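You operate a simulated robot arm through the tools that you are given. There is no shell and no other tool.

The job below is to be done with a simulated robot arm. You get a single attempt, and the scene is never put back.

JOB
Tip the grit from the red tray into the red bucket and brush the tray clean.
Fine: the tray ends on the side table with the red brush lying in it. What is to be rubbed or washed off counts as gone when no trace of it is left.

Only the result counts: the job must be done as asked and must still hold three seconds after the hand-in. Knocking over, shifting, dropping, spilling or breaking anything else fails it.

ROBOT AND FRAMES
A 7-joint arm with a fingered hand, fixed in place. Base frame: the origin is at the foot of the arm, x ahead of it, y to its left, z up. Lengths are in cm, angles in degrees, forces in N, time in s.
Its first joint turns from -166.0 to 166.0 degrees. Payload 3.7 kg.
The TCP is the grasp point between the finger pads, 2.5 cm short of the fingertips. In the tool frame z runs along the fingers and y along their closing line. Largest opening 8.8 cm; the body of the gripper starts 2.9 cm behind the TCP. The gripper is a hand of 5 fingers: y runs from the thumb to the fingers, the wrist lies at [-1.3, -10.6, -17.4] in the tool frame, and closing takes about 1.5 s.
Orientation is that of the tool frame in the base frame, as [roll, pitch, yaw] about the fixed x, y, z axes, in that order (R = Rz(yaw) Ry(pitch) Rx(roll)). With the fingers straight down and the wrist toward the robot, the tool's x, y and z point along [0, 1, 0], [1, 0, 0] and [0, 0, -1] of the base frame.

CONTROLS
- The arm moves only by the tool drive_tool. Its argument "plan" is a list of rows, each a list of 6 numbers: the shift along the tool's x, y, z in cm, then the turn, a rotation vector about the tool's x, y, z in degrees. In form: [[tx, ty, tz, ax, ay, az], ...]. A call has 1 to 20 rows; each row is the pose to reach, as a shift and turn from the pose commanded when the call began, along the tool's axes at that moment. "fingers" is the opening, from 0 (shut) to 1 (fully open), set as the call begins (left out, the last holds). Each row takes 0.2 s and may step no farther than 5 cm and 8.6 degrees from the row before; otherwise, or with a gripper value out of range, the whole call is refused. A pose out of reach is approached as far as the arm can. The call stops where the force on the tool passes 40 N (or 10 N more than at its start, if that is more) or the arm is blocked; 0.2 s more then pass. The fingers move at their own pace (about 10.8 cm/s each) and stop on an object; they squeeze with about 25 N. The grip force told is the motor's: it shows also when the fingers shut on nothing. Time passes only in rows, and 0.2 s behind the last, so rows that repeat a pose let the fingers close. It gives the time, the measured TCP pose, the force on the tool (base axes), the opening and the grip force at its end, in the units of the frame above (readings bear some noise), with the torque about the TCP (base axes, N m) and any sound that the robot's microphone picked up.
- Cameras (640 x 400 px; columns grow to the right, rows downward): "scene" is fixed at [40.37, -65.23, 142.62]; the picture's right is [0.77, -0.64, 0.00], its down [-0.43, -0.52, -0.74] and it looks along [0.47, 0.57, -0.67] (base axes); focal length 249 px, centre (320, 200). "wrist" rides on the gripper at [5.9, -7.9, -10.5] in the tool frame; the picture's right is [-0.73, 0.32, -0.61], its down [-0.62, -0.68, 0.38] and it looks along [-0.29, 0.66, 0.70] (tool axes); focal length 234 px, centre (320, 200). There is no depth. A picture from a camera that has moved, and an enlarged one, comes with that camera's place and axes in the base frame and with its lens. The place of the scene camera against the robot may be out by one fixed shift of up to 2.5 cm in any direction.
- capture(camera): a new picture of that camera. It takes no simulated time.
- set_fingers(index, middle, ring, little, thumb_bend, thumb_turn): sets how far each is bent, from 0 (flat) to 1 (curled in); at 0.3 the hand is open as for a grip, at 0.7 the pads meet at the TCP. One left out holds its place. A second passes; each finger stops where it meets its share of the squeeze, and holds until it gets a number again. A gripper value or a shape takes the hand back. It gives what a move gives, with no picture; readings hold the bend of each and the force on index, middle, ring, little, thumb and palm. thumb_turn goes from beside the hand (0) to across from the fingers (1), as for a grip.
- grasp_type(shape): the hand has 5 fingers and takes this shape, open, in about a second: jaw (thumb against the fingers, like two jaws); tri (thumb and two fingers); tip (a fingertip pinch); poke (one finger out to press); point (the index stretched); flat (the hand flat); cup (the hand cupped); fist (a fist). The gripper value then closes the fingers along that shape, each until it touches; the sizes above hold for jaw. It gives what a move gives, with no picture.
- inspect(camera, box): a new picture of the part [left, top, right, bottom] of that camera's present view, enlarged. It takes no simulated time.
- hand_in(): hands the job in; it is judged then, once.

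Nothing tells you positions but the pictures and the camera data. Unless the task says otherwise, let go and move clear before handing in.

The tools are called after "Emit:" as a command line: name --pt "numbers of a row" for each row, then --argument value for the rest, lists and objects as JSON in quotes. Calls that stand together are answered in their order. drive_tool: Moves the arm, as the interface text tells. Its arguments: {"type":"object","properties":{"plan":{"type":"array"},"fingers":{"type":"number"}},"required":["plan"]} The other tools are called the same way: grasp_type (shape) gives the hand a shape; set_fingers (index, middle, ring, little, thumb_bend, thumb_turn) moves the fingers one by one; capture (camera) takes a picture; inspect (camera, box) takes an enlarged picture of a part of a camera's view; hand_in () hands the job in.

At the start:

```text
time_s: 0.0
eef_pos: [53.05, -19.33, 122.75]
tcp_rot: [-179.9, 0.1, 89.9]
wrist_force: [0.0, 0.5, -0.8]
torque: [0.03, 0.02, -0.02]
gripper_width: 8.78
finger_force: 0.1
shape: jaw
bend: [0.3, 0.3, 0.3, 0.3, 0.3, 0.98]
finger forces: [0.0, 0.0, 0.1, 0.0, 0.0, 0.1]
```

scene: 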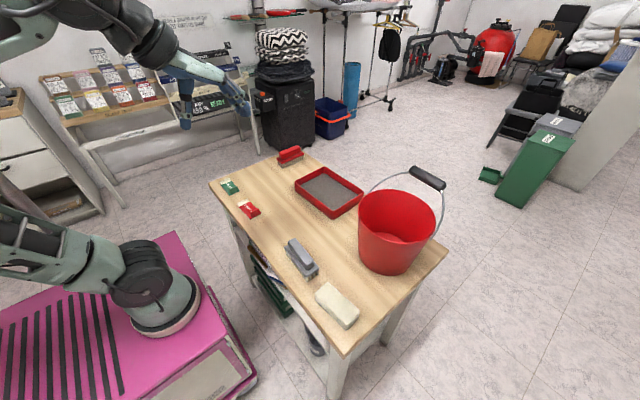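
wrist: 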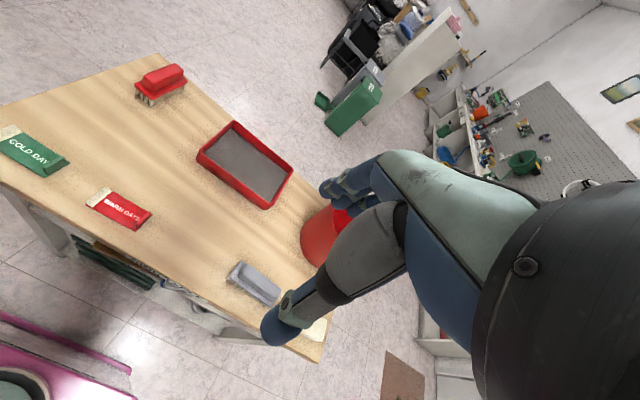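

I see a wooden table with a red tray of grit, a red bucket with its bail handle, a red brush, a grey brush, a sponge or block, and two small packets. I'll take enlarged views to measure where everything is before moving.

Emit:
inspect --camera "scene" --box '[200, 130, 360, 230]'

Emit:
inspect --camera "scene" --box '[300, 150, 460, 290]'

Emit:
inspect --camera "wrist" --box '[0, 40, 340, 360]'

Emit:
inspect --camera "scene" --box '[200, 130, 460, 400]'

```text
4.00 times, centred on (280, 180) of scene
camera zoom: at [40.37, -65.23, 142.62], right [0.77, -0.64, 0.0], down [-0.43, -0.52, -0.74], along [0.47, 0.57, -0.67], focal length 995 px, centre (480, 280)
```

zoom: 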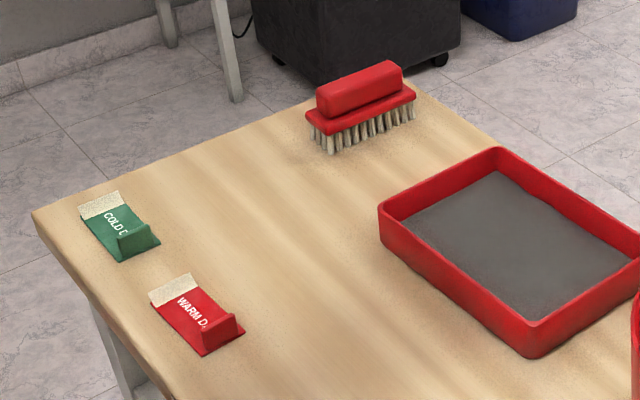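

```text
2.86 times, centred on (380, 220) of scene
camera zoom: at [40.37, -65.23, 142.62], right [0.77, -0.64, 0.0], down [-0.43, -0.52, -0.74], along [0.47, 0.57, -0.67], focal length 711 px, centre (149, 143)
```

zoom: 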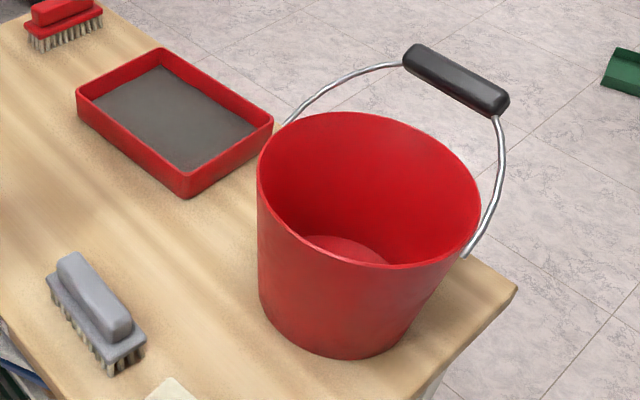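

```text
1.25 times, centred on (170, 200) of wrist
camera zoom: at [45.2, -13.35, 133.2], right [0.32, -0.73, 0.61], down [-0.68, -0.62, -0.38], along [0.66, -0.29, -0.7], focal length 293 px, centre (508, 200)
```

zoom: 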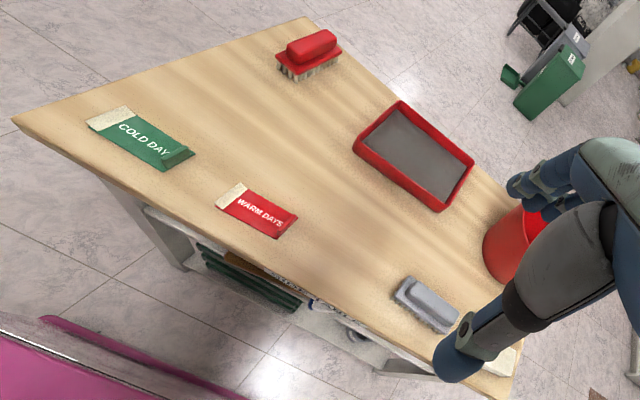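

```text
1.48 times, centred on (330, 265) of scene
camera zoom: at [40.37, -65.23, 142.62], right [0.77, -0.64, 0.0], down [-0.43, -0.52, -0.74], along [0.47, 0.57, -0.67], focal length 368 px, centre (305, 104)
```

zoom: 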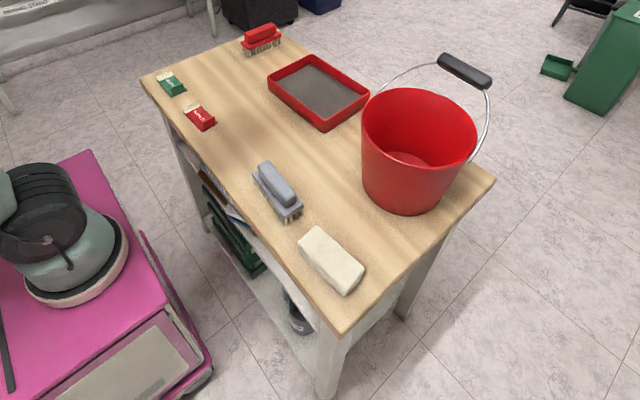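

The tray looks to be roughly x 77–93, y −22 to −2, with the rim around z 84. Before planning I need to see whether there's a separate side table, so I'll zoom into the other parts of the wrist and scene views.

Emit:
inspect --camera "wrist" --box '[360, 320, 480, 400]'

Emit:
inspect --camera "scene" --box '[0, 30, 280, 205]'

Emit:
inspect --camera "scene" --box '[0, 190, 300, 400]'

Emit:
inspect --camera "wrist" --box '[400, 40, 640, 190]'

```text
5.00 times, centred on (420, 360) of wrist
camera zoom: at [45.2, -13.35, 133.2], right [0.32, -0.73, 0.61], down [-0.68, -0.62, -0.38], along [0.66, -0.29, -0.7], focal length 1171 px, centre (-180, -600)
```

zoom: 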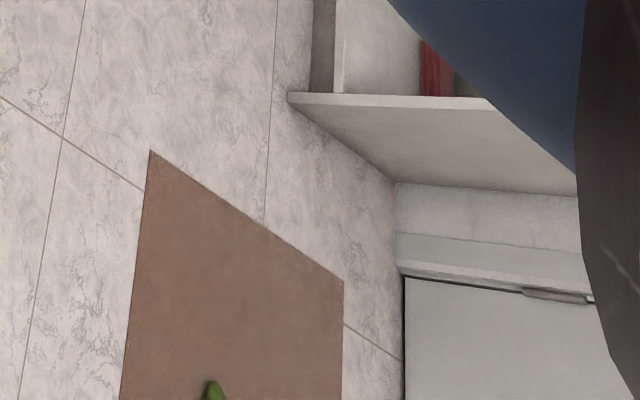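

```text
2.29 times, centred on (140, 118) of scene
camera zoom: at [40.37, -65.23, 142.62], right [0.77, -0.64, 0.0], down [-0.43, -0.52, -0.74], along [0.47, 0.57, -0.67], focal length 568 px, centre (731, 389)
```

zoom: 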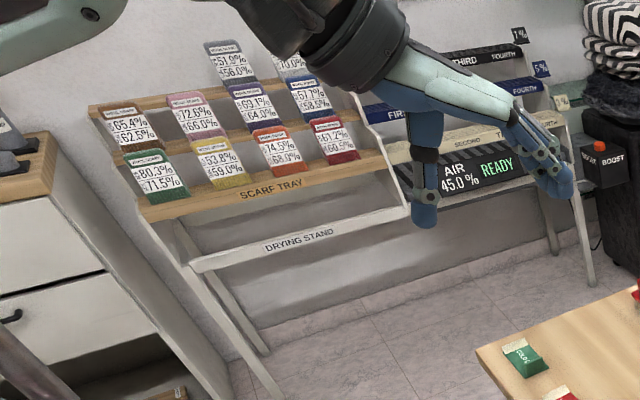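

```text
1.90 times, centred on (150, 295) of scene
camera zoom: at [40.37, -65.23, 142.62], right [0.77, -0.64, 0.0], down [-0.43, -0.52, -0.74], along [0.47, 0.57, -0.67], focal length 474 px, centre (644, 19)
```

zoom: 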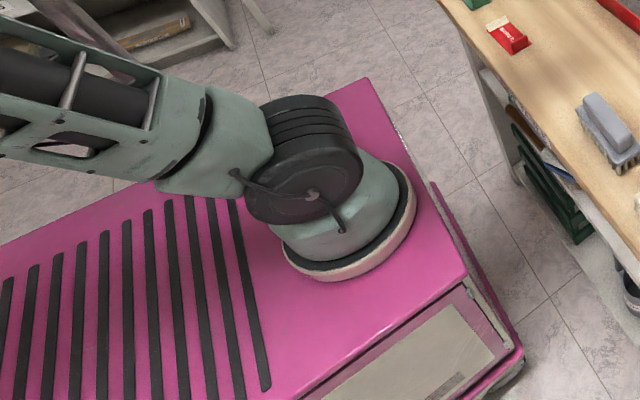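

```text
2.67 times, centred on (520, 115) of wrist
camera zoom: at [45.2, -13.35, 133.2], right [0.32, -0.73, 0.61], down [-0.68, -0.62, -0.38], along [0.66, -0.29, -0.7], focal length 624 px, centre (-213, 427)
```

zoom: 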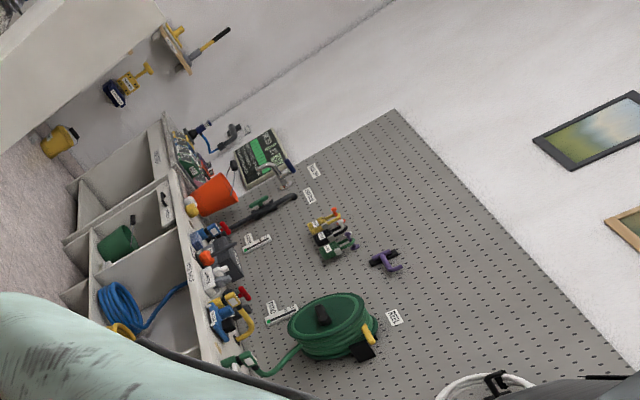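

The wooden table seems to be the only one the arm can reach, but I'll check all round. First I'll shift the hand sideways to get a baseline for triangulating with the wrist camera.

Emit:
drive_tool --pt "5 0 0 0 0 0" --pt "10 0 0 0 0 0" --pt "15 0 0 0 0 0" --pt "20 0 0 0 0 0" --pt "25 0 0 0 0 0"

Emit:
capture --camera "wrist"

Emit:
capture --camera "scene"

```text
time_s: 1.2
eef_pos: [52.91, 5.65, 122.72]
tcp_rot: [-179.9, 0.0, 89.9]
wrist_force: [-1.4, 0.2, -0.3]
torque: [0.0, 0.01, -0.05]
gripper_width: 8.78
finger_force: 0.1
shape: jaw
bend: [0.3, 0.3, 0.3, 0.3, 0.3, 0.98]
finger forces: [0.1, 0.0, 0.0, 0.1, 0.0, 0.0]
```

```text
taken
camera wrist: at [45.07, 11.66, 133.21], right [0.32, -0.73, 0.61], down [-0.68, -0.62, -0.38], along [0.66, -0.29, -0.7], focal length 234 px, centre (320, 200)
```

wrist: 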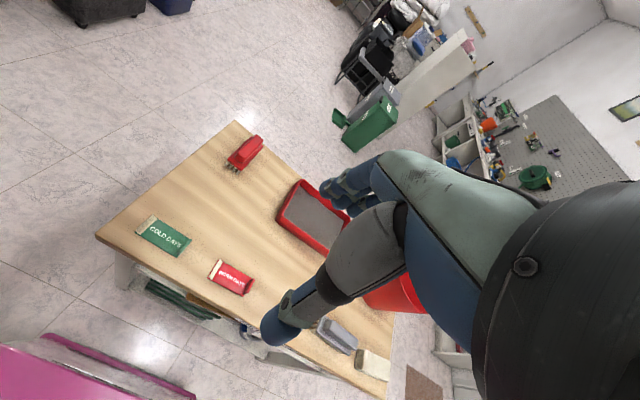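

```text
taken
```

scene: 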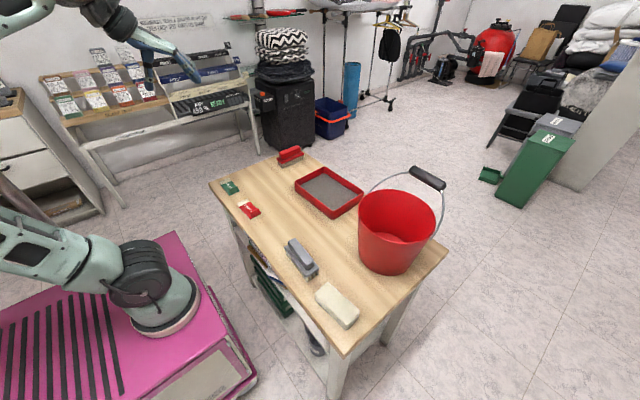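

The table shows well from here too. I'll enlarge this view so I can measure the tray, brush and table corners accurately.

Emit:
inspect --camera "wrist" --box '[80, 110, 280, 235]'

Emit:
inspect --camera "wrist" --box '[200, 120, 400, 245]'

Emit:
inspect --camera "wrist" --box '[250, 270, 450, 400]'

```text
3.20 times, centred on (180, 172) of wrist
camera zoom: at [45.07, 11.66, 133.21], right [0.32, -0.73, 0.61], down [-0.68, -0.62, -0.38], along [0.66, -0.29, -0.7], focal length 749 px, centre (768, 288)
```

zoom: 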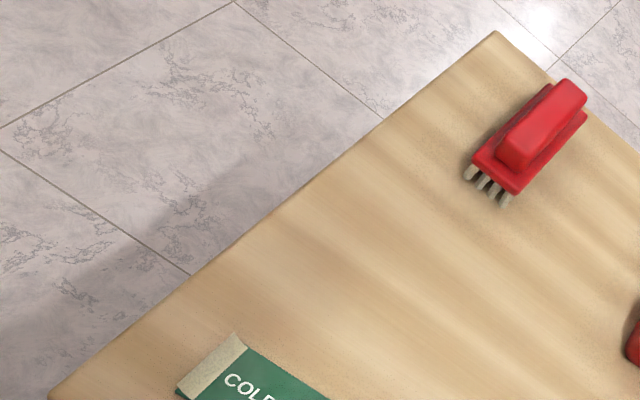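

```text
3.20 times, centred on (300, 182) of wrist
camera zoom: at [45.07, 11.66, 133.21], right [0.32, -0.73, 0.61], down [-0.68, -0.62, -0.38], along [0.66, -0.29, -0.7], focal length 749 px, centre (384, 256)
```

zoom: 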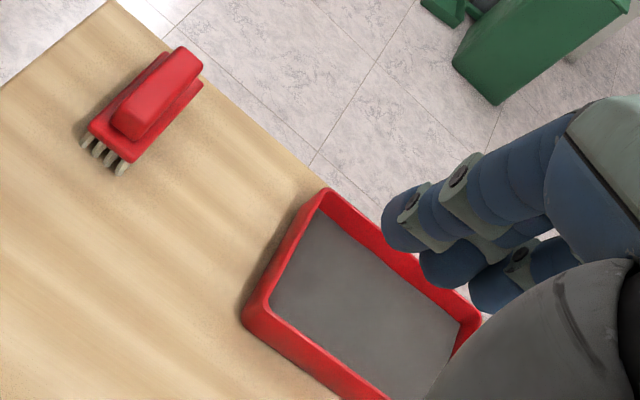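

```text
3.08 times, centred on (350, 335) of wrist
camera zoom: at [45.07, 11.66, 133.21], right [0.32, -0.73, 0.61], down [-0.68, -0.62, -0.38], along [0.66, -0.29, -0.7], focal length 720 px, centre (228, -215)
```

zoom: 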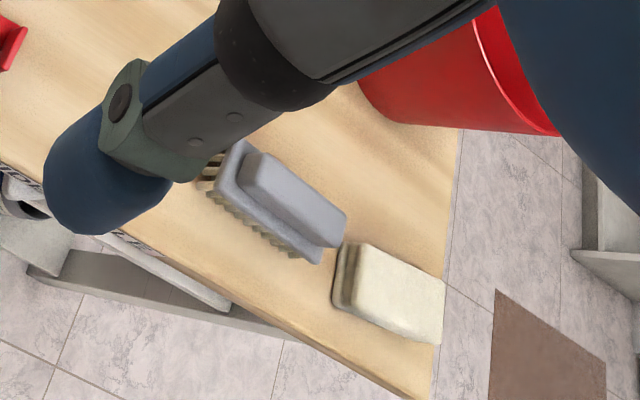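

From the two wrist views the table top is at z≈77, with its near-left corner about (56, 25) and its far-left about (100, 25). The tray rim is near z 81 over x 79–95, y −22 to −2, and the red brush is near (90, 16). I'll turn the hand to look around for any other table.

Emit:
drive_tool --pt "0 0 0 0 0 -8" --pt "0 0 0 0 0 -16" --pt "0 0 0 0 0 -24" --pt "0 0 0 0 0 -32" --pt "0 0 0 0 0 -40" --pt "0 0 0 0 0 -48" --pt "0 0 0 0 0 -56" --pt "0 0 0 0 0 -64" --pt "0 0 0 0 0 -72"

Emit:
capture --camera "wrist"

```text
time_s: 3.2
eef_pos: [52.99, 5.66, 122.73]
tcp_rot: [-180.0, 0.1, 162.1]
wrist_force: [0.4, -0.6, 0.2]
torque: [-0.03, -0.03, 0.03]
gripper_width: 8.8
finger_force: 0.1
shape: jaw
bend: [0.3, 0.3, 0.3, 0.3, 0.3, 0.98]
finger forces: [0.0, 0.0, 0.0, 0.0, 0.0, 0.0]
```

```text
taken
camera wrist: at [45.07, 0.05, 133.24], right [0.79, 0.08, 0.61], down [0.38, -0.84, -0.38], along [0.48, 0.54, -0.7], focal length 234 px, centre (320, 200)
```

wrist: 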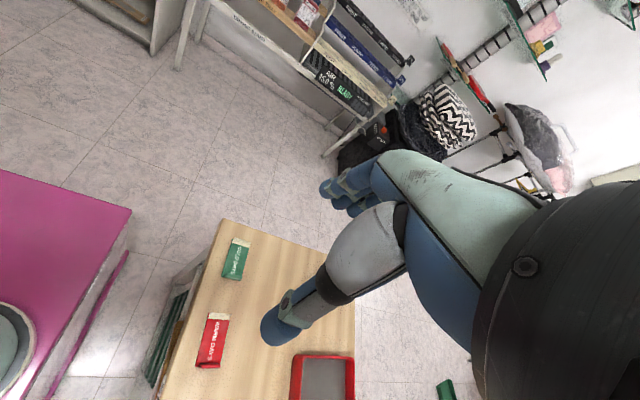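

No table on the left: just the drying stand and the pink plinth the arm stands on. I'll turn the other way to check the right side.

Emit:
drive_tool --pt "0 0 0 0 0 8.5" --pt "0 0 0 0 0 17" --pt "0 0 0 0 0 25.5" --pt "0 0 0 0 0 34" --pt "0 0 0 0 0 42.5" --pt "0 0 0 0 0 51" --pt "0 0 0 0 0 59.5" --pt "0 0 0 0 0 68" --pt "0 0 0 0 0 76.5" --pt "0 0 0 0 0 85" --pt "0 0 0 0 0 93.5" --pt "0 0 0 0 0 102" --pt "0 0 0 0 0 110.5" --pt "0 0 0 0 0 119" --pt "0 0 0 0 0 127.5" --pt "0 0 0 0 0 136" --pt "0 0 0 0 0 144.5" --pt "0 0 0 0 0 153" --pt "0 0 0 0 0 161.5"

Emit:
capture --camera "wrist"

Emit:
capture --camera "scene"

```text
time_s: 7.2
eef_pos: [53.2, 5.51, 122.76]
tcp_rot: [-179.7, 0.2, 0.4]
wrist_force: [-0.1, 0.3, 0.6]
torque: [0.01, 0.0, 0.02]
gripper_width: 8.72
finger_force: 0.1
shape: jaw
bend: [0.3, 0.3, 0.3, 0.3, 0.3, 0.98]
finger forces: [0.0, 0.1, 0.0, 0.0, 0.0, 0.0]
```

```text
taken
camera wrist: at [59.19, 13.45, 133.18], right [-0.72, -0.33, 0.61], down [-0.63, 0.68, -0.38], along [-0.29, -0.65, -0.7], focal length 234 px, centre (320, 200)
```

wrist: 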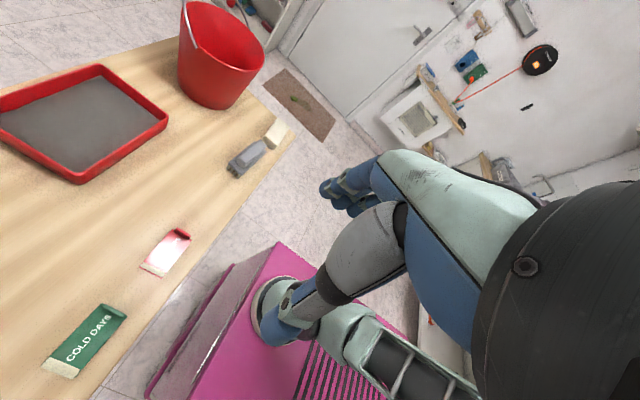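

```text
taken
```

scene: 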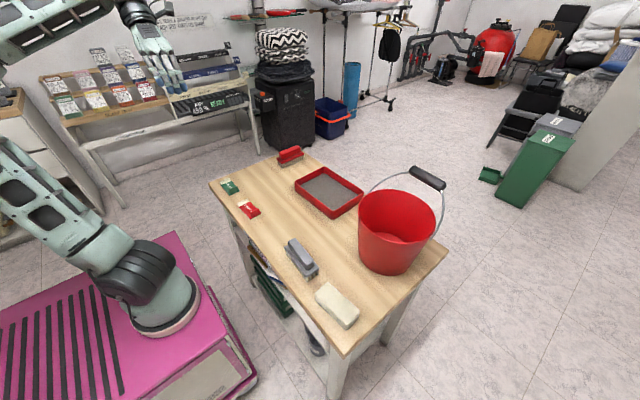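

The wooden table is the only table here, so it must be the side table. Next I'll bring the hand to a hover near the tray's near long wall, in the normal orientation, for a close look.

Emit:
drive_tool --pt "1.5 1.6 2.0 0 0 -8.2" --pt "3.0 3.2 4.0 0 0 -16.4" --pt "4.6 4.8 6.2 0 0 -24.6" --pt "6.1 6.4 8.3 0 0 -32.8" --pt "7.6 8.0 10.3 0 0 -41" --pt "9.2 9.6 12.4 0 0 -49.2" --pt "10.7 11.1 14.5 0 0 -57.4" --pt "12.2 12.7 16.5 0 0 -65.6" --pt "13.7 14.3 18.6 0 0 -73.8" --pt "15.3 15.9 20.7 0 0 -82" --pt "16.8 17.5 22.8 0 0 -90"

Emit:
capture --camera "wrist"

Emit:
capture --camera "scene"

```text
time_s: 9.6
eef_pos: [70.02, -11.73, 99.85]
tcp_rot: [179.9, 0.0, 90.5]
wrist_force: [-0.2, 0.5, 0.2]
torque: [0.01, 0.01, 0.0]
gripper_width: 8.77
finger_force: 0.0
shape: jaw
bend: [0.3, 0.3, 0.3, 0.3, 0.3, 0.98]
finger forces: [0.0, 0.1, 0.0, 0.1, 0.0, 0.1]
```

```text
taken
camera wrist: at [62.12, -5.75, 110.38], right [0.33, -0.72, 0.61], down [-0.68, -0.63, -0.38], along [0.66, -0.28, -0.7], focal length 234 px, centre (320, 200)
```

wrist: 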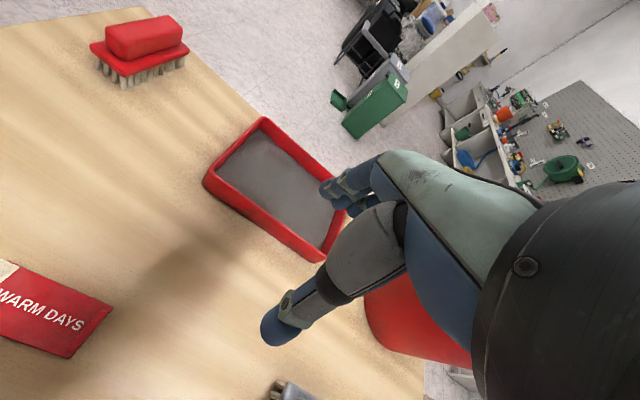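

```text
taken
```

scene: 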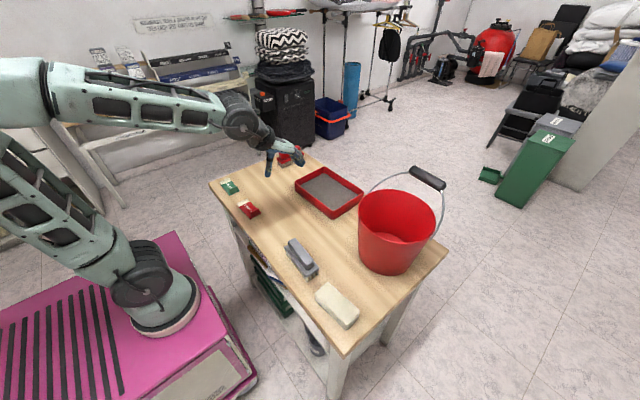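

I'm hovering near the tray. I'll enlarge the tray, brush and bucket parts of this closer view to measure them.

Emit:
inspect --camera "wrist" --box '[190, 100, 390, 270]'

Emit:
inspect --camera "wrist" --box '[80, 0, 220, 100]'

Emit:
inspect --camera "scene" --box '[255, 135, 375, 225]'

```text
2.35 times, centred on (290, 185) of wrist
camera zoom: at [62.12, -5.75, 110.38], right [0.33, -0.72, 0.61], down [-0.68, -0.63, -0.38], along [0.66, -0.28, -0.7], focal length 551 px, centre (391, 235)
```

zoom: 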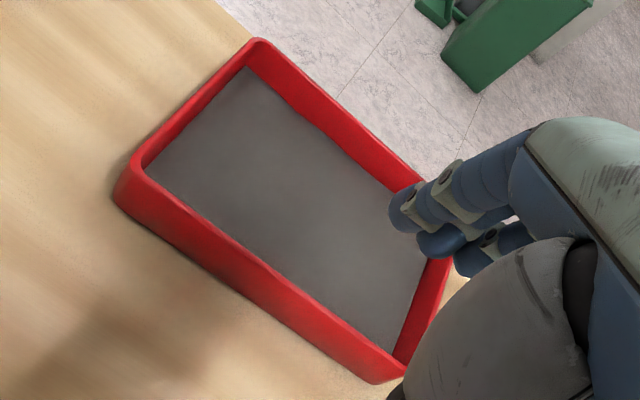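

```text
4.00 times, centred on (150, 50) of wrist
camera zoom: at [62.12, -5.75, 110.38], right [0.33, -0.72, 0.61], down [-0.68, -0.63, -0.38], along [0.66, -0.28, -0.7], focal length 937 px, centre (1000, 800)
```

zoom: 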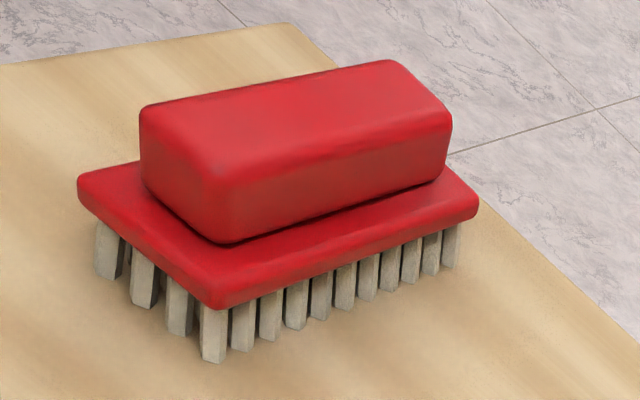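

```text
4.44 times, centred on (315, 180) of scene
camera zoom: at [40.37, -65.23, 142.62], right [0.77, -0.64, 0.0], down [-0.43, -0.52, -0.74], along [0.47, 0.57, -0.67], focal length 1105 px, centre (342, 289)
```

zoom: 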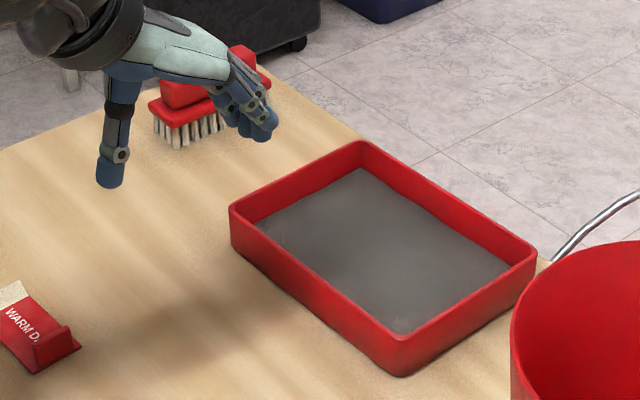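

The tray measures about x 81–96, y −21.5 to −1, with its rim near z 81. The bucket is around (83, −43) with its rim near z 96, and the brush handle is near (91, 16.5). Before touching anything I'll dry-run the tipping path in the air to check that it's reachable.

Emit:
drive_tool --pt "0 0 -5 0 0 0" --pt "0 1 -10 0 0 0" --pt "-3 2 -13 0 0 0" --pt "-7.5 3 -14 0 0 0" --pt "-12 4 -14 0 0 0" --pt "-16.5 5 -14 0 0 0" --pt "-21 5 -14 0 0 0" --pt "-25.5 5 -14 0 0 0" --pt "-30 5 -14 0 0 0" --pt "-34.5 5 -14 0 0 0" --pt "-38.5 5 -14 0 0 0" --pt "-42 5 -14 0 0 0" --pt "-42 5 -14 0 0 0"

Emit:
capture --camera "scene"

Emit:
capture --camera "wrist"

```text
refused: row 2 steps farther than a row can; nothing moved
```

```text
taken
```

scene: 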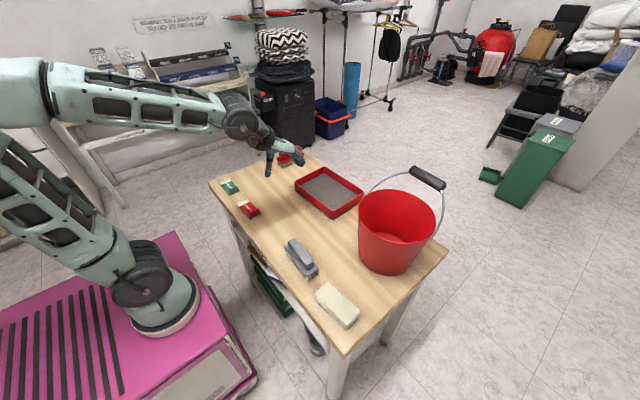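

```text
taken
camera wrist: at [62.12, -5.75, 110.38], right [0.33, -0.72, 0.61], down [-0.68, -0.63, -0.38], along [0.66, -0.28, -0.7], focal length 234 px, centre (320, 200)
```

wrist: 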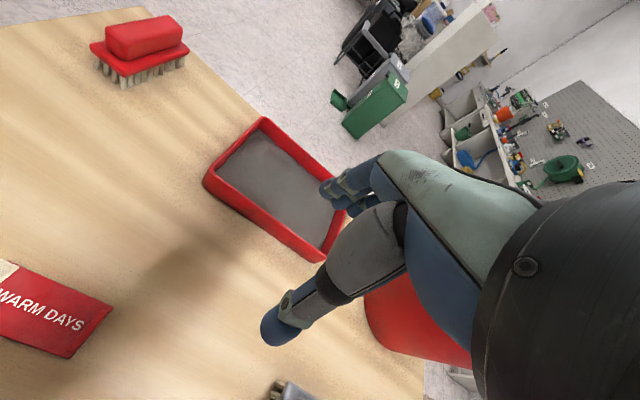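

The row step was slightly too long and nothing moved. I'm repeating the dry run with shorter steps.

Emit:
drive_tool --pt "0 0 -4.5 0 0 0" --pt "0 1 -9 0 0 0" --pt "-3 2 -12 0 0 0" --pt "-7 3 -14 0 0 0" --pt "-11 4 -14 0 0 0" --pt "-15.5 5 -14 0 0 0" --pt "-20 5 -14 0 0 0" --pt "-24.5 5 -14 0 0 0" --pt "-29 5 -14 0 0 0" --pt "-33.5 5 -14 0 0 0" --pt "-38 5 -14 0 0 0" --pt "-42 5 -14 0 0 0" --pt "-42 5 -14 0 0 0"

Emit:
capture --camera "scene"

Emit:
capture --camera "wrist"

```text
time_s: 12.4
eef_pos: [75.24, -53.64, 114.01]
tcp_rot: [-180.0, -0.1, 90.5]
wrist_force: [-0.7, 0.1, -0.2]
torque: [-0.03, -0.01, -0.01]
gripper_width: 8.76
finger_force: 0.1
shape: jaw
bend: [0.3, 0.3, 0.3, 0.3, 0.3, 0.98]
finger forces: [0.0, 0.1, 0.1, 0.0, 0.1, 0.1]
```

```text
taken
```

scene: 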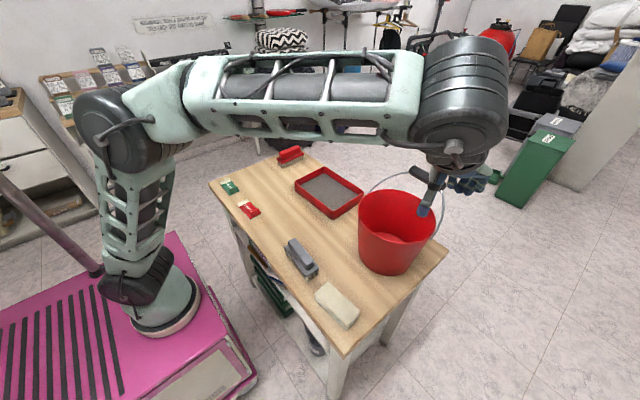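

```text
taken
camera wrist: at [67.38, -47.93, 124.56], right [0.33, -0.72, 0.61], down [-0.68, -0.63, -0.38], along [0.66, -0.28, -0.7], focal length 234 px, centre (320, 200)
```

wrist: 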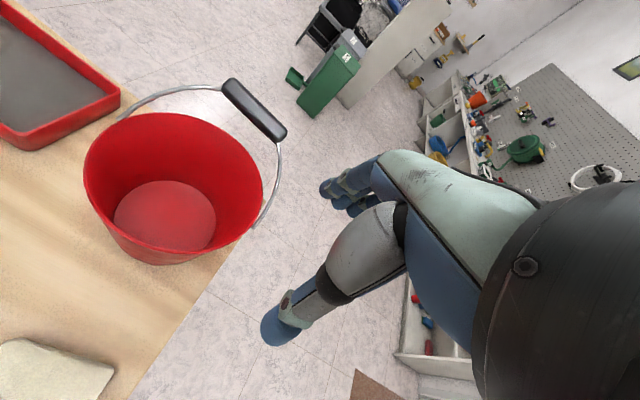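

The arm reaches that pose without trouble, and the wrist camera now sees the bucket well. I'll zoom in to pin down its rim and bail.

Emit:
inspect --camera "wrist" --box '[70, 60, 310, 280]'

Emit:
inspect --camera "scene" --box '[330, 140, 530, 300]'

```text
1.82 times, centred on (190, 170) of wrist
camera zoom: at [67.38, -47.93, 124.56], right [0.33, -0.72, 0.61], down [-0.68, -0.63, -0.38], along [0.66, -0.28, -0.7], focal length 426 px, centre (556, 254)
```

zoom: 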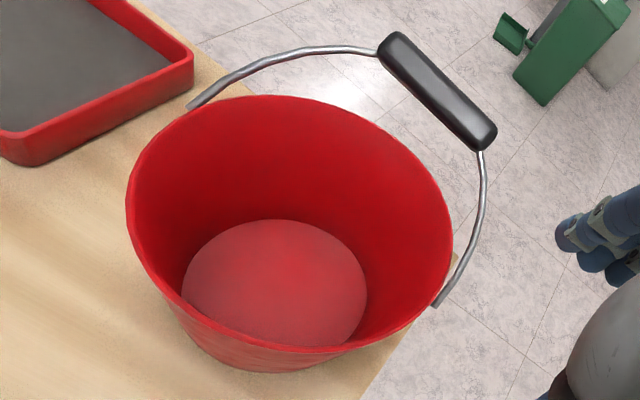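

```text
2.50 times, centred on (430, 220) of scene
camera zoom: at [40.37, -65.23, 142.62], right [0.77, -0.64, 0.0], down [-0.43, -0.52, -0.74], along [0.47, 0.57, -0.67], focal length 622 px, centre (45, 150)
```

zoom: 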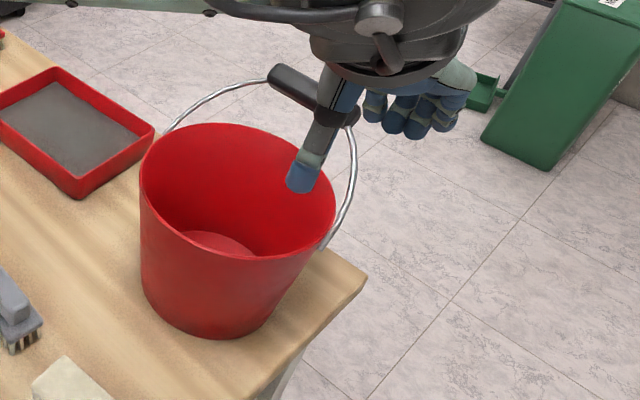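

The bucket centre is about (84.4, −42.4), with its rim at z≈93.5 and radius about 10. The bail leans out to the far side at x≈99, z≈97. I'll dry-run the actual tilt, rolling the hand about the world x axis so the tray's +y end would pour over the bucket centre.

Emit:
drive_tool --pt "0.5 0.9 4.2 0 0 0" --pt "1.0 1.8 8.5 0 0 0" --pt "1.04 1.8 12.7 0 0 0" --pt "1.04 1.8 11.2 0 -8.5 0" --pt "1.28 1.8 9.7 0 -17 0" --pt "1.74 1.8 8.2 0 -25.5 0" --pt "2.39 1.8 6.9 0 -34 0" --pt "3.24 1.8 5.6 0 -42.5 0" --pt "4.24 1.8 4.5 0 -51 0" --pt "5.44 1.8 3.6 0 -59.5 0" --pt "6.74 1.8 2.8 0 -68 0" --pt "8.14 1.8 2.25 0 -76.5 0" --pt "9.64 1.8 1.9 0 -85 0" --pt "11.14 1.8 1.8 0 -93.5 0" --pt "12.64 1.8 1.9 0 -102 0" --pt "14.14 1.8 2.2 0 -110.5 0" --pt "15.54 1.8 2.7 0 -119 0" --pt "16.9 1.8 3.5 0 -127.5 0" --pt "16.9 1.8 3.5 0 -127.5 0"

Emit:
capture --camera "scene"

Emit:
capture --camera "wrist"

```text
time_s: 16.4
eef_pos: [76.93, -36.78, 110.38]
tcp_rot: [0.0, 52.4, -89.5]
wrist_force: [0.4, -0.6, -1.2]
torque: [-0.01, 0.0, 0.04]
gripper_width: 8.77
finger_force: 0.0
shape: jaw
bend: [0.3, 0.3, 0.3, 0.3, 0.3, 0.98]
finger forces: [0.0, 0.1, 0.1, 0.0, 0.1, 0.0]
```

```text
taken
```

scene: 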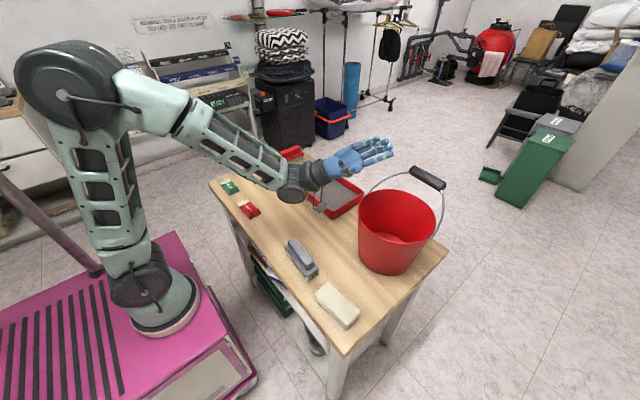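

```text
taken
camera wrist: at [69.21, -32.08, 99.36], right [0.32, 0.93, 0.21], down [-0.68, 0.07, 0.73], along [0.66, -0.37, 0.65], focal length 234 px, centre (320, 200)
```

wrist: 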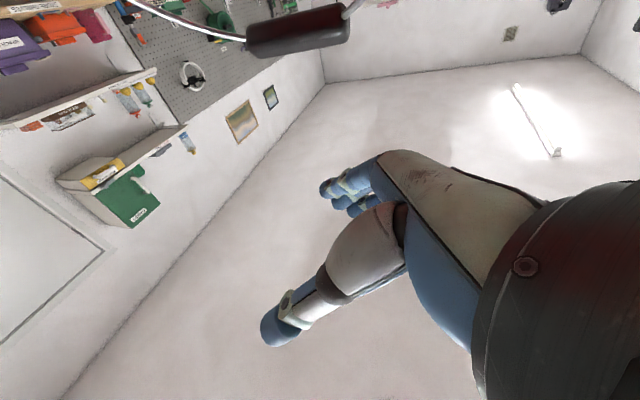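

The dry run reached the full 127.5° tilt exactly, so this tip is feasible. I'm returning the hand to level in front of the tray's near wall.

Emit:
drive_tool --pt "-0.62 -0.47 -1.68 0 8.5 0" --pt "-1.23 -0.93 -3.36 0 17 0" --pt "-1.85 -1.4 -5.03 0 25.5 0" --pt "-2.47 -1.87 -6.71 0 34 0" --pt "-3.08 -2.33 -8.39 0 42.5 0" --pt "-3.7 -2.8 -10.07 0 51 0" --pt "-4.32 -3.27 -11.75 0 59.5 0" --pt "-4.93 -3.73 -13.42 0 68 0" --pt "-5.55 -4.2 -15.1 0 76.5 0" --pt "-6.17 -4.67 -16.78 0 85 0" --pt "-6.78 -5.13 -18.46 0 93.5 0" --pt "-7.4 -5.6 -20.14 0 102 0" --pt "-8.02 -6.07 -21.81 0 110.5 0" --pt "-8.63 -6.53 -23.49 0 119 0" --pt "-9.25 -7 -25.17 0 127.5 0" --pt "-9.25 -7 -25.17 0 127.5 0"

Emit:
capture --camera "wrist"

```text
time_s: 19.8
eef_pos: [69.94, -11.09, 102.56]
tcp_rot: [180.0, -0.1, 90.5]
wrist_force: [0.0, -0.1, -0.9]
torque: [0.02, 0.0, 0.0]
gripper_width: 8.77
finger_force: 0.1
shape: jaw
bend: [0.3, 0.3, 0.3, 0.3, 0.3, 0.98]
finger forces: [0.0, 0.0, 0.0, 0.0, 0.0, 0.1]
```

```text
taken
camera wrist: at [62.15, -5.17, 113.05], right [0.33, -0.72, 0.61], down [-0.68, -0.63, -0.38], along [0.66, -0.28, -0.7], focal length 234 px, centre (320, 200)
```

wrist: 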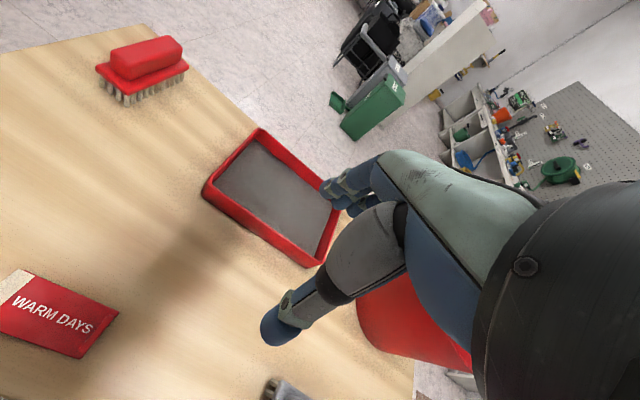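

I'm tilting the hand a little so the thumb will sit low outside the wall and the fingers higher inside it. Then I'll come down to just above the near wall for a close check.

Emit:
drive_tool --pt "0 2.5 2.9 -3 0 0" --pt "0 5 5.8 -6 0 0" --pt "0 7.5 8.7 -9 0 0" --pt "0 9.5 11.2 -12 0 0" --pt "0 11 13.5 -12 0 0"

Emit:
capture --camera "wrist"

Emit:
inspect --camera "scene" --box '[265, 130, 385, 230]'

```text
time_s: 21.0
eef_pos: [80.54, -11.29, 88.77]
tcp_rot: [168.0, 0.2, 90.5]
wrist_force: [-0.3, -0.3, 0.4]
torque: [-0.02, 0.02, 0.0]
gripper_width: 8.79
finger_force: 0.0
shape: jaw
bend: [0.3, 0.3, 0.3, 0.3, 0.3, 0.98]
finger forces: [0.0, 0.0, 0.0, 0.1, 0.1, 0.0]
```

```text
taken
camera wrist: at [70.73, -5.36, 97.39], right [0.2, -0.72, 0.66], down [-0.58, -0.63, -0.51], along [0.79, -0.28, -0.54], focal length 234 px, centre (320, 200)
```

wrist: 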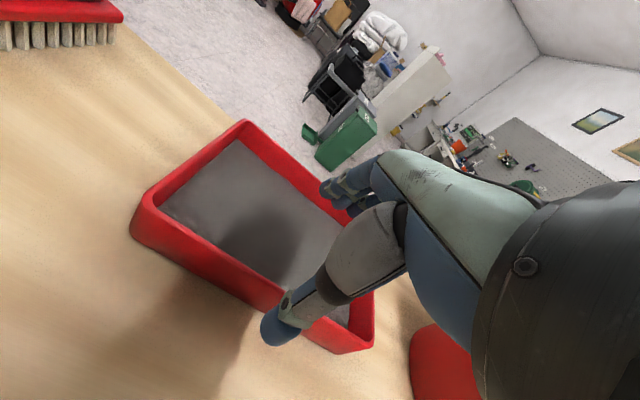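

```text
4.00 times, centred on (325, 180) of scene
camera zoom: at [40.37, -65.23, 142.62], right [0.77, -0.64, 0.0], down [-0.43, -0.52, -0.74], along [0.47, 0.57, -0.67], focal length 995 px, centre (300, 280)
```

zoom: 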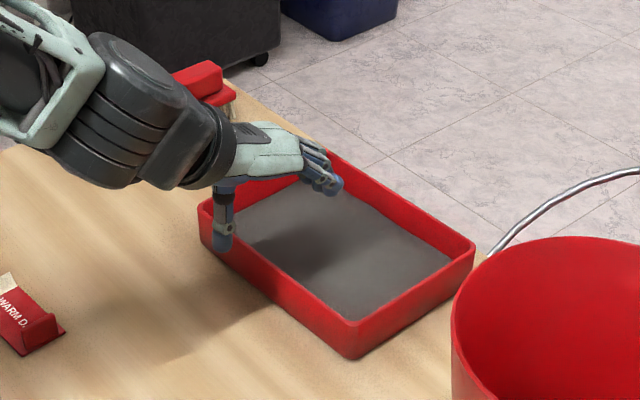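

The hand is over the near wall. I'm zooming into this view to measure the rim and base lines before closing on the wall.

Emit:
inspect --camera "wrist" --box '[110, 100, 400, 370]'

```text
1.48 times, centred on (255, 235) of wrist
camera zoom: at [70.73, -5.36, 97.39], right [0.2, -0.72, 0.66], down [-0.58, -0.63, -0.51], along [0.79, -0.28, -0.54], focal length 347 px, centre (416, 148)
```

zoom: 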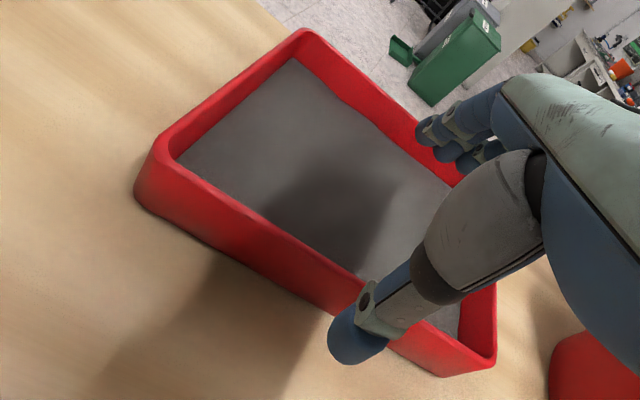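

The near wall's outer face is at x≈80.6 and the rim at z≈81. I'll half-close the hand and straddle the wall with the thumb outside and fingers inside.

Emit:
drive_tool --pt "0 0 0 0 0 0" --pt "0 0 0 0 0 0" --pt "0 0 0 0 0 0" --pt "0 -0.4 2 0 0 0" --pt "0 -0.7 4 0 0 0" --pt "0 -1.0 6 0 0 0" --fingers 0.5

Emit:
capture --camera "wrist"

Emit:
inspect --camera "scene" --box '[265, 130, 385, 230]'

```text
time_s: 22.4
eef_pos: [80.99, -11.24, 82.77]
tcp_rot: [168.0, 0.0, 90.3]
wrist_force: [-0.4, 0.0, -0.2]
torque: [-0.03, -0.04, -0.01]
gripper_width: 4.41
finger_force: 0.0
shape: jaw
bend: [0.74, 0.44, 0.41, 0.41, 0.69, 1.0]
finger forces: [0.1, 0.1, 0.1, 0.0, 0.0, 0.0]
```

```text
taken
camera wrist: at [71.23, -5.33, 91.45], right [0.19, -0.72, 0.66], down [-0.58, -0.63, -0.52], along [0.79, -0.28, -0.54], focal length 234 px, centre (320, 200)
```

wrist: 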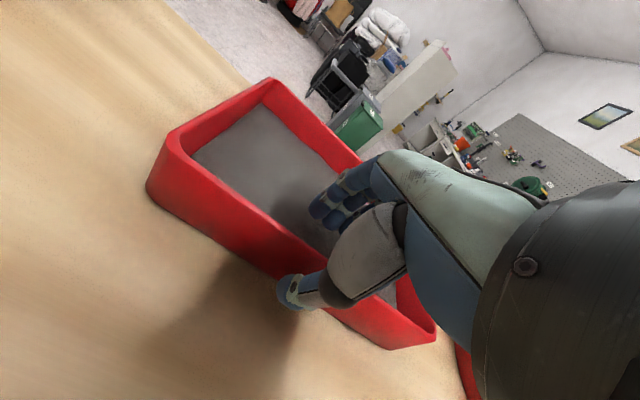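

```text
4.00 times, centred on (325, 180) of scene
camera zoom: at [40.37, -65.23, 142.62], right [0.77, -0.64, 0.0], down [-0.43, -0.52, -0.74], along [0.47, 0.57, -0.67], focal length 995 px, centre (300, 280)
```

zoom: 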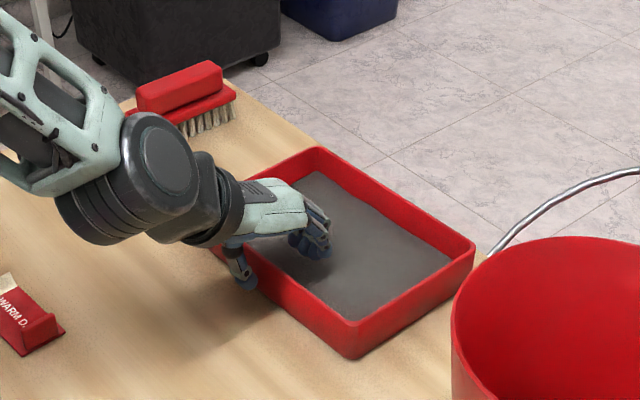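

The wall is between thumb and fingers with no contact yet. I'm lowering another 2 cm or so while watching the force.

Emit:
drive_tool --pt "0 -0.25 1.1 0 0 0" --pt "0 -0.45 2.0 0 0 0" --pt "0 -0.45 2.0 0 0 0"

Emit:
capture --camera "wrist"

Emit:
inspect --camera "scene" --box '[265, 130, 385, 230]'

```text
time_s: 23.2
eef_pos: [81.04, -11.04, 81.07]
tcp_rot: [167.7, 0.0, 90.3]
wrist_force: [-8.8, 0.8, 37.3]
torque: [0.11, 1.22, 0.03]
gripper_width: 4.39
finger_force: 0.1
shape: jaw
bend: [0.74, 0.44, 0.41, 0.41, 0.74, 1.0]
finger forces: [0.0, 0.0, 0.1, 0.1, 37.3, 0.0]
```

```text
taken
camera wrist: at [71.09, -5.19, 89.66], right [0.19, -0.73, 0.66], down [-0.58, -0.63, -0.52], along [0.79, -0.28, -0.54], focal length 234 px, centre (320, 200)
```

wrist: 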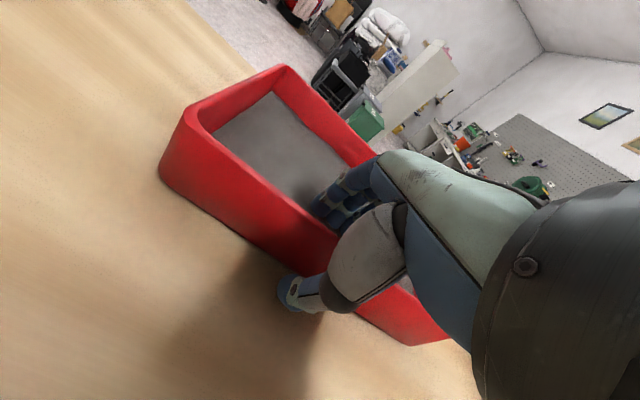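

```text
4.00 times, centred on (325, 180) of scene
camera zoom: at [40.37, -65.23, 142.62], right [0.77, -0.64, 0.0], down [-0.43, -0.52, -0.74], along [0.47, 0.57, -0.67], focal length 995 px, centre (300, 280)
```

zoom: 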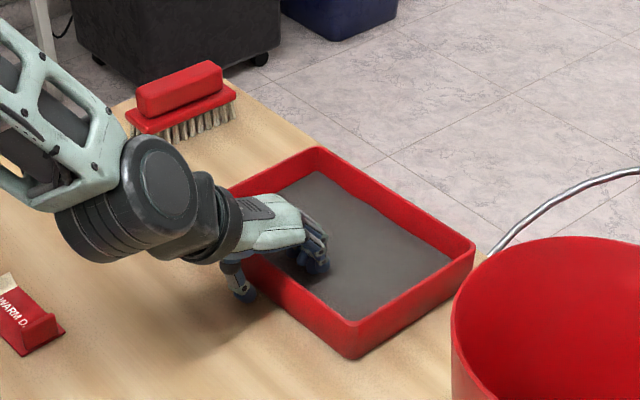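

The thumb tip has touched the table at TCP z≈81.1, so that is the floor of the approach. I'll back up about 0.7 cm and close on the wall.

Emit:
drive_tool --pt "0 0.15 -0.65 0 0 0" --pt "0 0.15 -0.65 0 0 0"

Emit:
drive_tool --pt "0 0 0 0 0 0" --pt "0 0 0 0 0 0" --pt "0 0 0 0 0 0" --pt "0 0 0 0 0 0" --pt "0 0 0 0 0 0" --pt "0 0 0 0 0 0" --pt "0 0 0 0 0 0" --pt "0 0 0 0 0 0" --pt "0 0 0 0 0 0" --fingers 0

Emit:
capture --camera "wrist"

Emit:
inspect --camera "scene" --box '[265, 130, 385, 230]'

```text
time_s: 23.8
eef_pos: [81.02, -11.12, 81.54]
tcp_rot: [168.0, 0.1, 90.4]
wrist_force: [-0.4, -0.4, -0.8]
torque: [-0.02, 0.01, 0.0]
gripper_width: 4.4
finger_force: 0.1
shape: jaw
bend: [0.74, 0.44, 0.41, 0.41, 0.7, 1.0]
finger forces: [0.0, 0.0, 0.0, 0.1, 0.0, 0.0]
```

```text
time_s: 25.8
eef_pos: [81.05, -11.1, 81.56]
tcp_rot: [168.0, 0.0, 90.6]
wrist_force: [-0.7, 0.9, 0.2]
torque: [0.01, 0.04, 0.0]
gripper_width: 0.4
finger_force: 25.3
shape: jaw
bend: [0.7, 0.7, 0.7, 0.7, 0.76, 1.0]
finger forces: [12.7, 5.4, 2.0, 0.4, 20.6, 0.0]
```

```text
taken
camera wrist: at [71.1, -5.2, 90.18], right [0.2, -0.72, 0.66], down [-0.58, -0.63, -0.52], along [0.79, -0.28, -0.54], focal length 234 px, centre (320, 200)
```

wrist: 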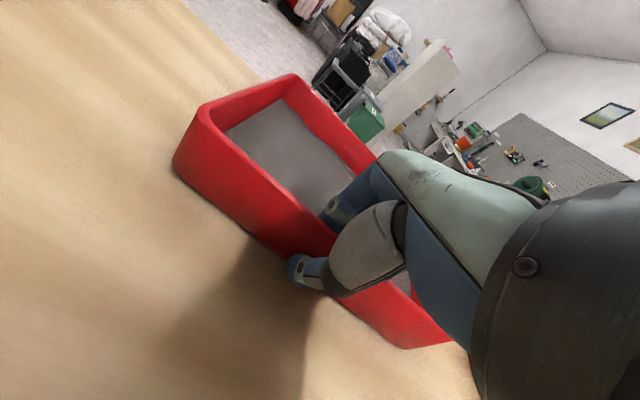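

```text
4.00 times, centred on (325, 180) of scene
camera zoom: at [40.37, -65.23, 142.62], right [0.77, -0.64, 0.0], down [-0.43, -0.52, -0.74], along [0.47, 0.57, -0.67], focal length 995 px, centre (300, 280)
```

zoom: 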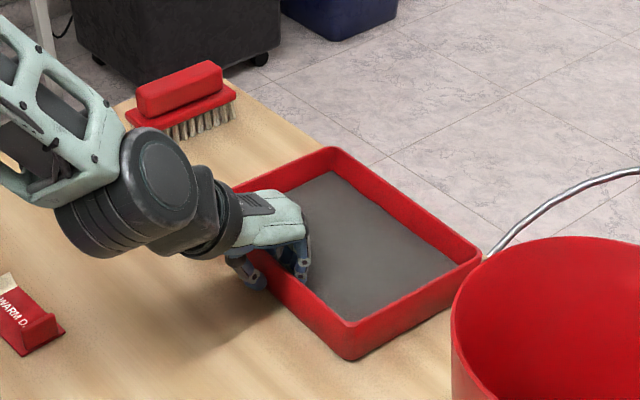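

The wall is gripped, mainly index and middle fingers against the thumb, and the tray moved out about 1 cm as the hand closed. I'll test-lift it about 1.5 cm slowly and look for sag.

Emit:
drive_tool --pt "0 0.06 -0.3 0 0 0" --pt "0 0.12 -0.6 0 0 0" --pt "0 0.19 -0.9 0 0 0" --pt "0 0.25 -1.2 0 0 0" --pt "0 0.31 -1.47 0 0 0" --pt "0 0.31 -1.47 0 0 0"

Emit:
capture --camera "wrist"

Emit:
inspect --camera "scene" --box '[265, 130, 385, 230]'

```text
time_s: 27.2
eef_pos: [80.93, -11.13, 82.98]
tcp_rot: [167.9, 0.1, 90.4]
wrist_force: [0.2, -0.6, -1.9]
torque: [0.04, 0.11, -0.01]
gripper_width: 0.4
finger_force: 25.4
shape: jaw
bend: [0.7, 0.7, 0.7, 0.7, 0.77, 1.0]
finger forces: [14.7, 5.1, 1.5, 0.2, 21.4, 0.0]
```

```text
taken
camera wrist: at [71.14, -5.26, 91.63], right [0.2, -0.72, 0.66], down [-0.58, -0.63, -0.52], along [0.79, -0.28, -0.54], focal length 234 px, centre (320, 200)
```

wrist: 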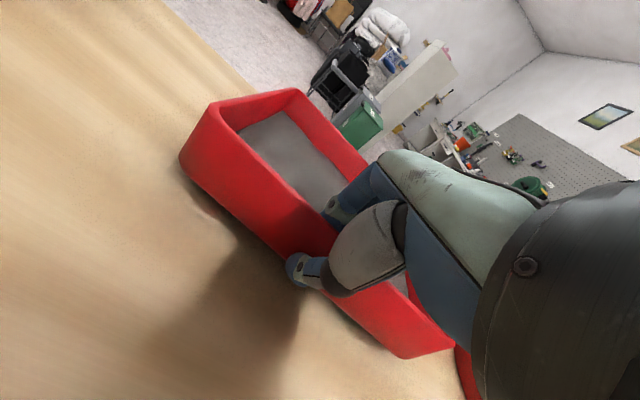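

```text
4.00 times, centred on (325, 180) of scene
camera zoom: at [40.37, -65.23, 142.62], right [0.77, -0.64, 0.0], down [-0.43, -0.52, -0.74], along [0.47, 0.57, -0.67], focal length 995 px, centre (300, 280)
```

zoom: 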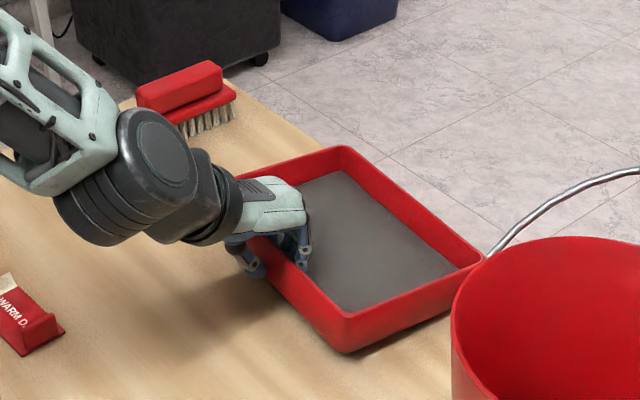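

The near wall came up but the far edge still seems to rest on the table, and only about 2 N is being carried. I'll look closely at the grip.

Emit:
inspect --camera "wrist" --box '[170, 80, 460, 370]'

Emit:
inspect --camera "scene" --box '[300, 150, 390, 225]'

```text
1.38 times, centred on (315, 225) of wrist
camera zoom: at [71.14, -5.26, 91.63], right [0.2, -0.72, 0.66], down [-0.58, -0.63, -0.52], along [0.79, -0.28, -0.54], focal length 323 px, centre (327, 166)
```

zoom: 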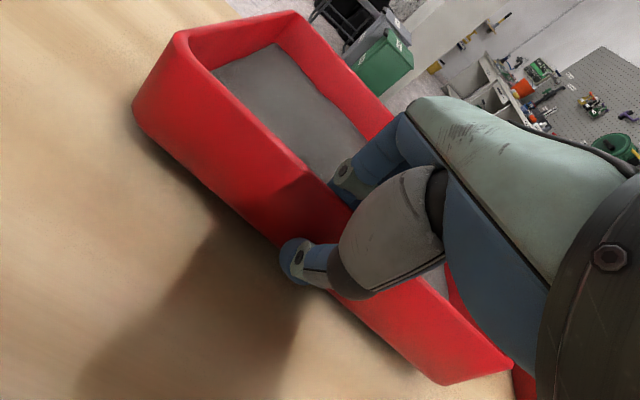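

```text
5.33 times, centred on (345, 188) of scene
camera zoom: at [40.37, -65.23, 142.62], right [0.77, -0.64, 0.0], down [-0.43, -0.52, -0.74], along [0.47, 0.57, -0.67], focal length 1326 px, centre (187, 267)
```

zoom: 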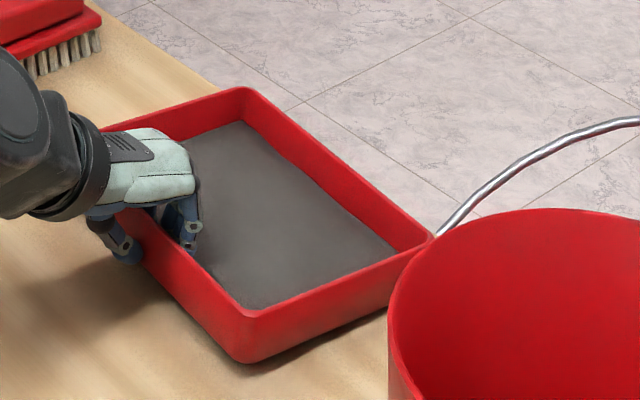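

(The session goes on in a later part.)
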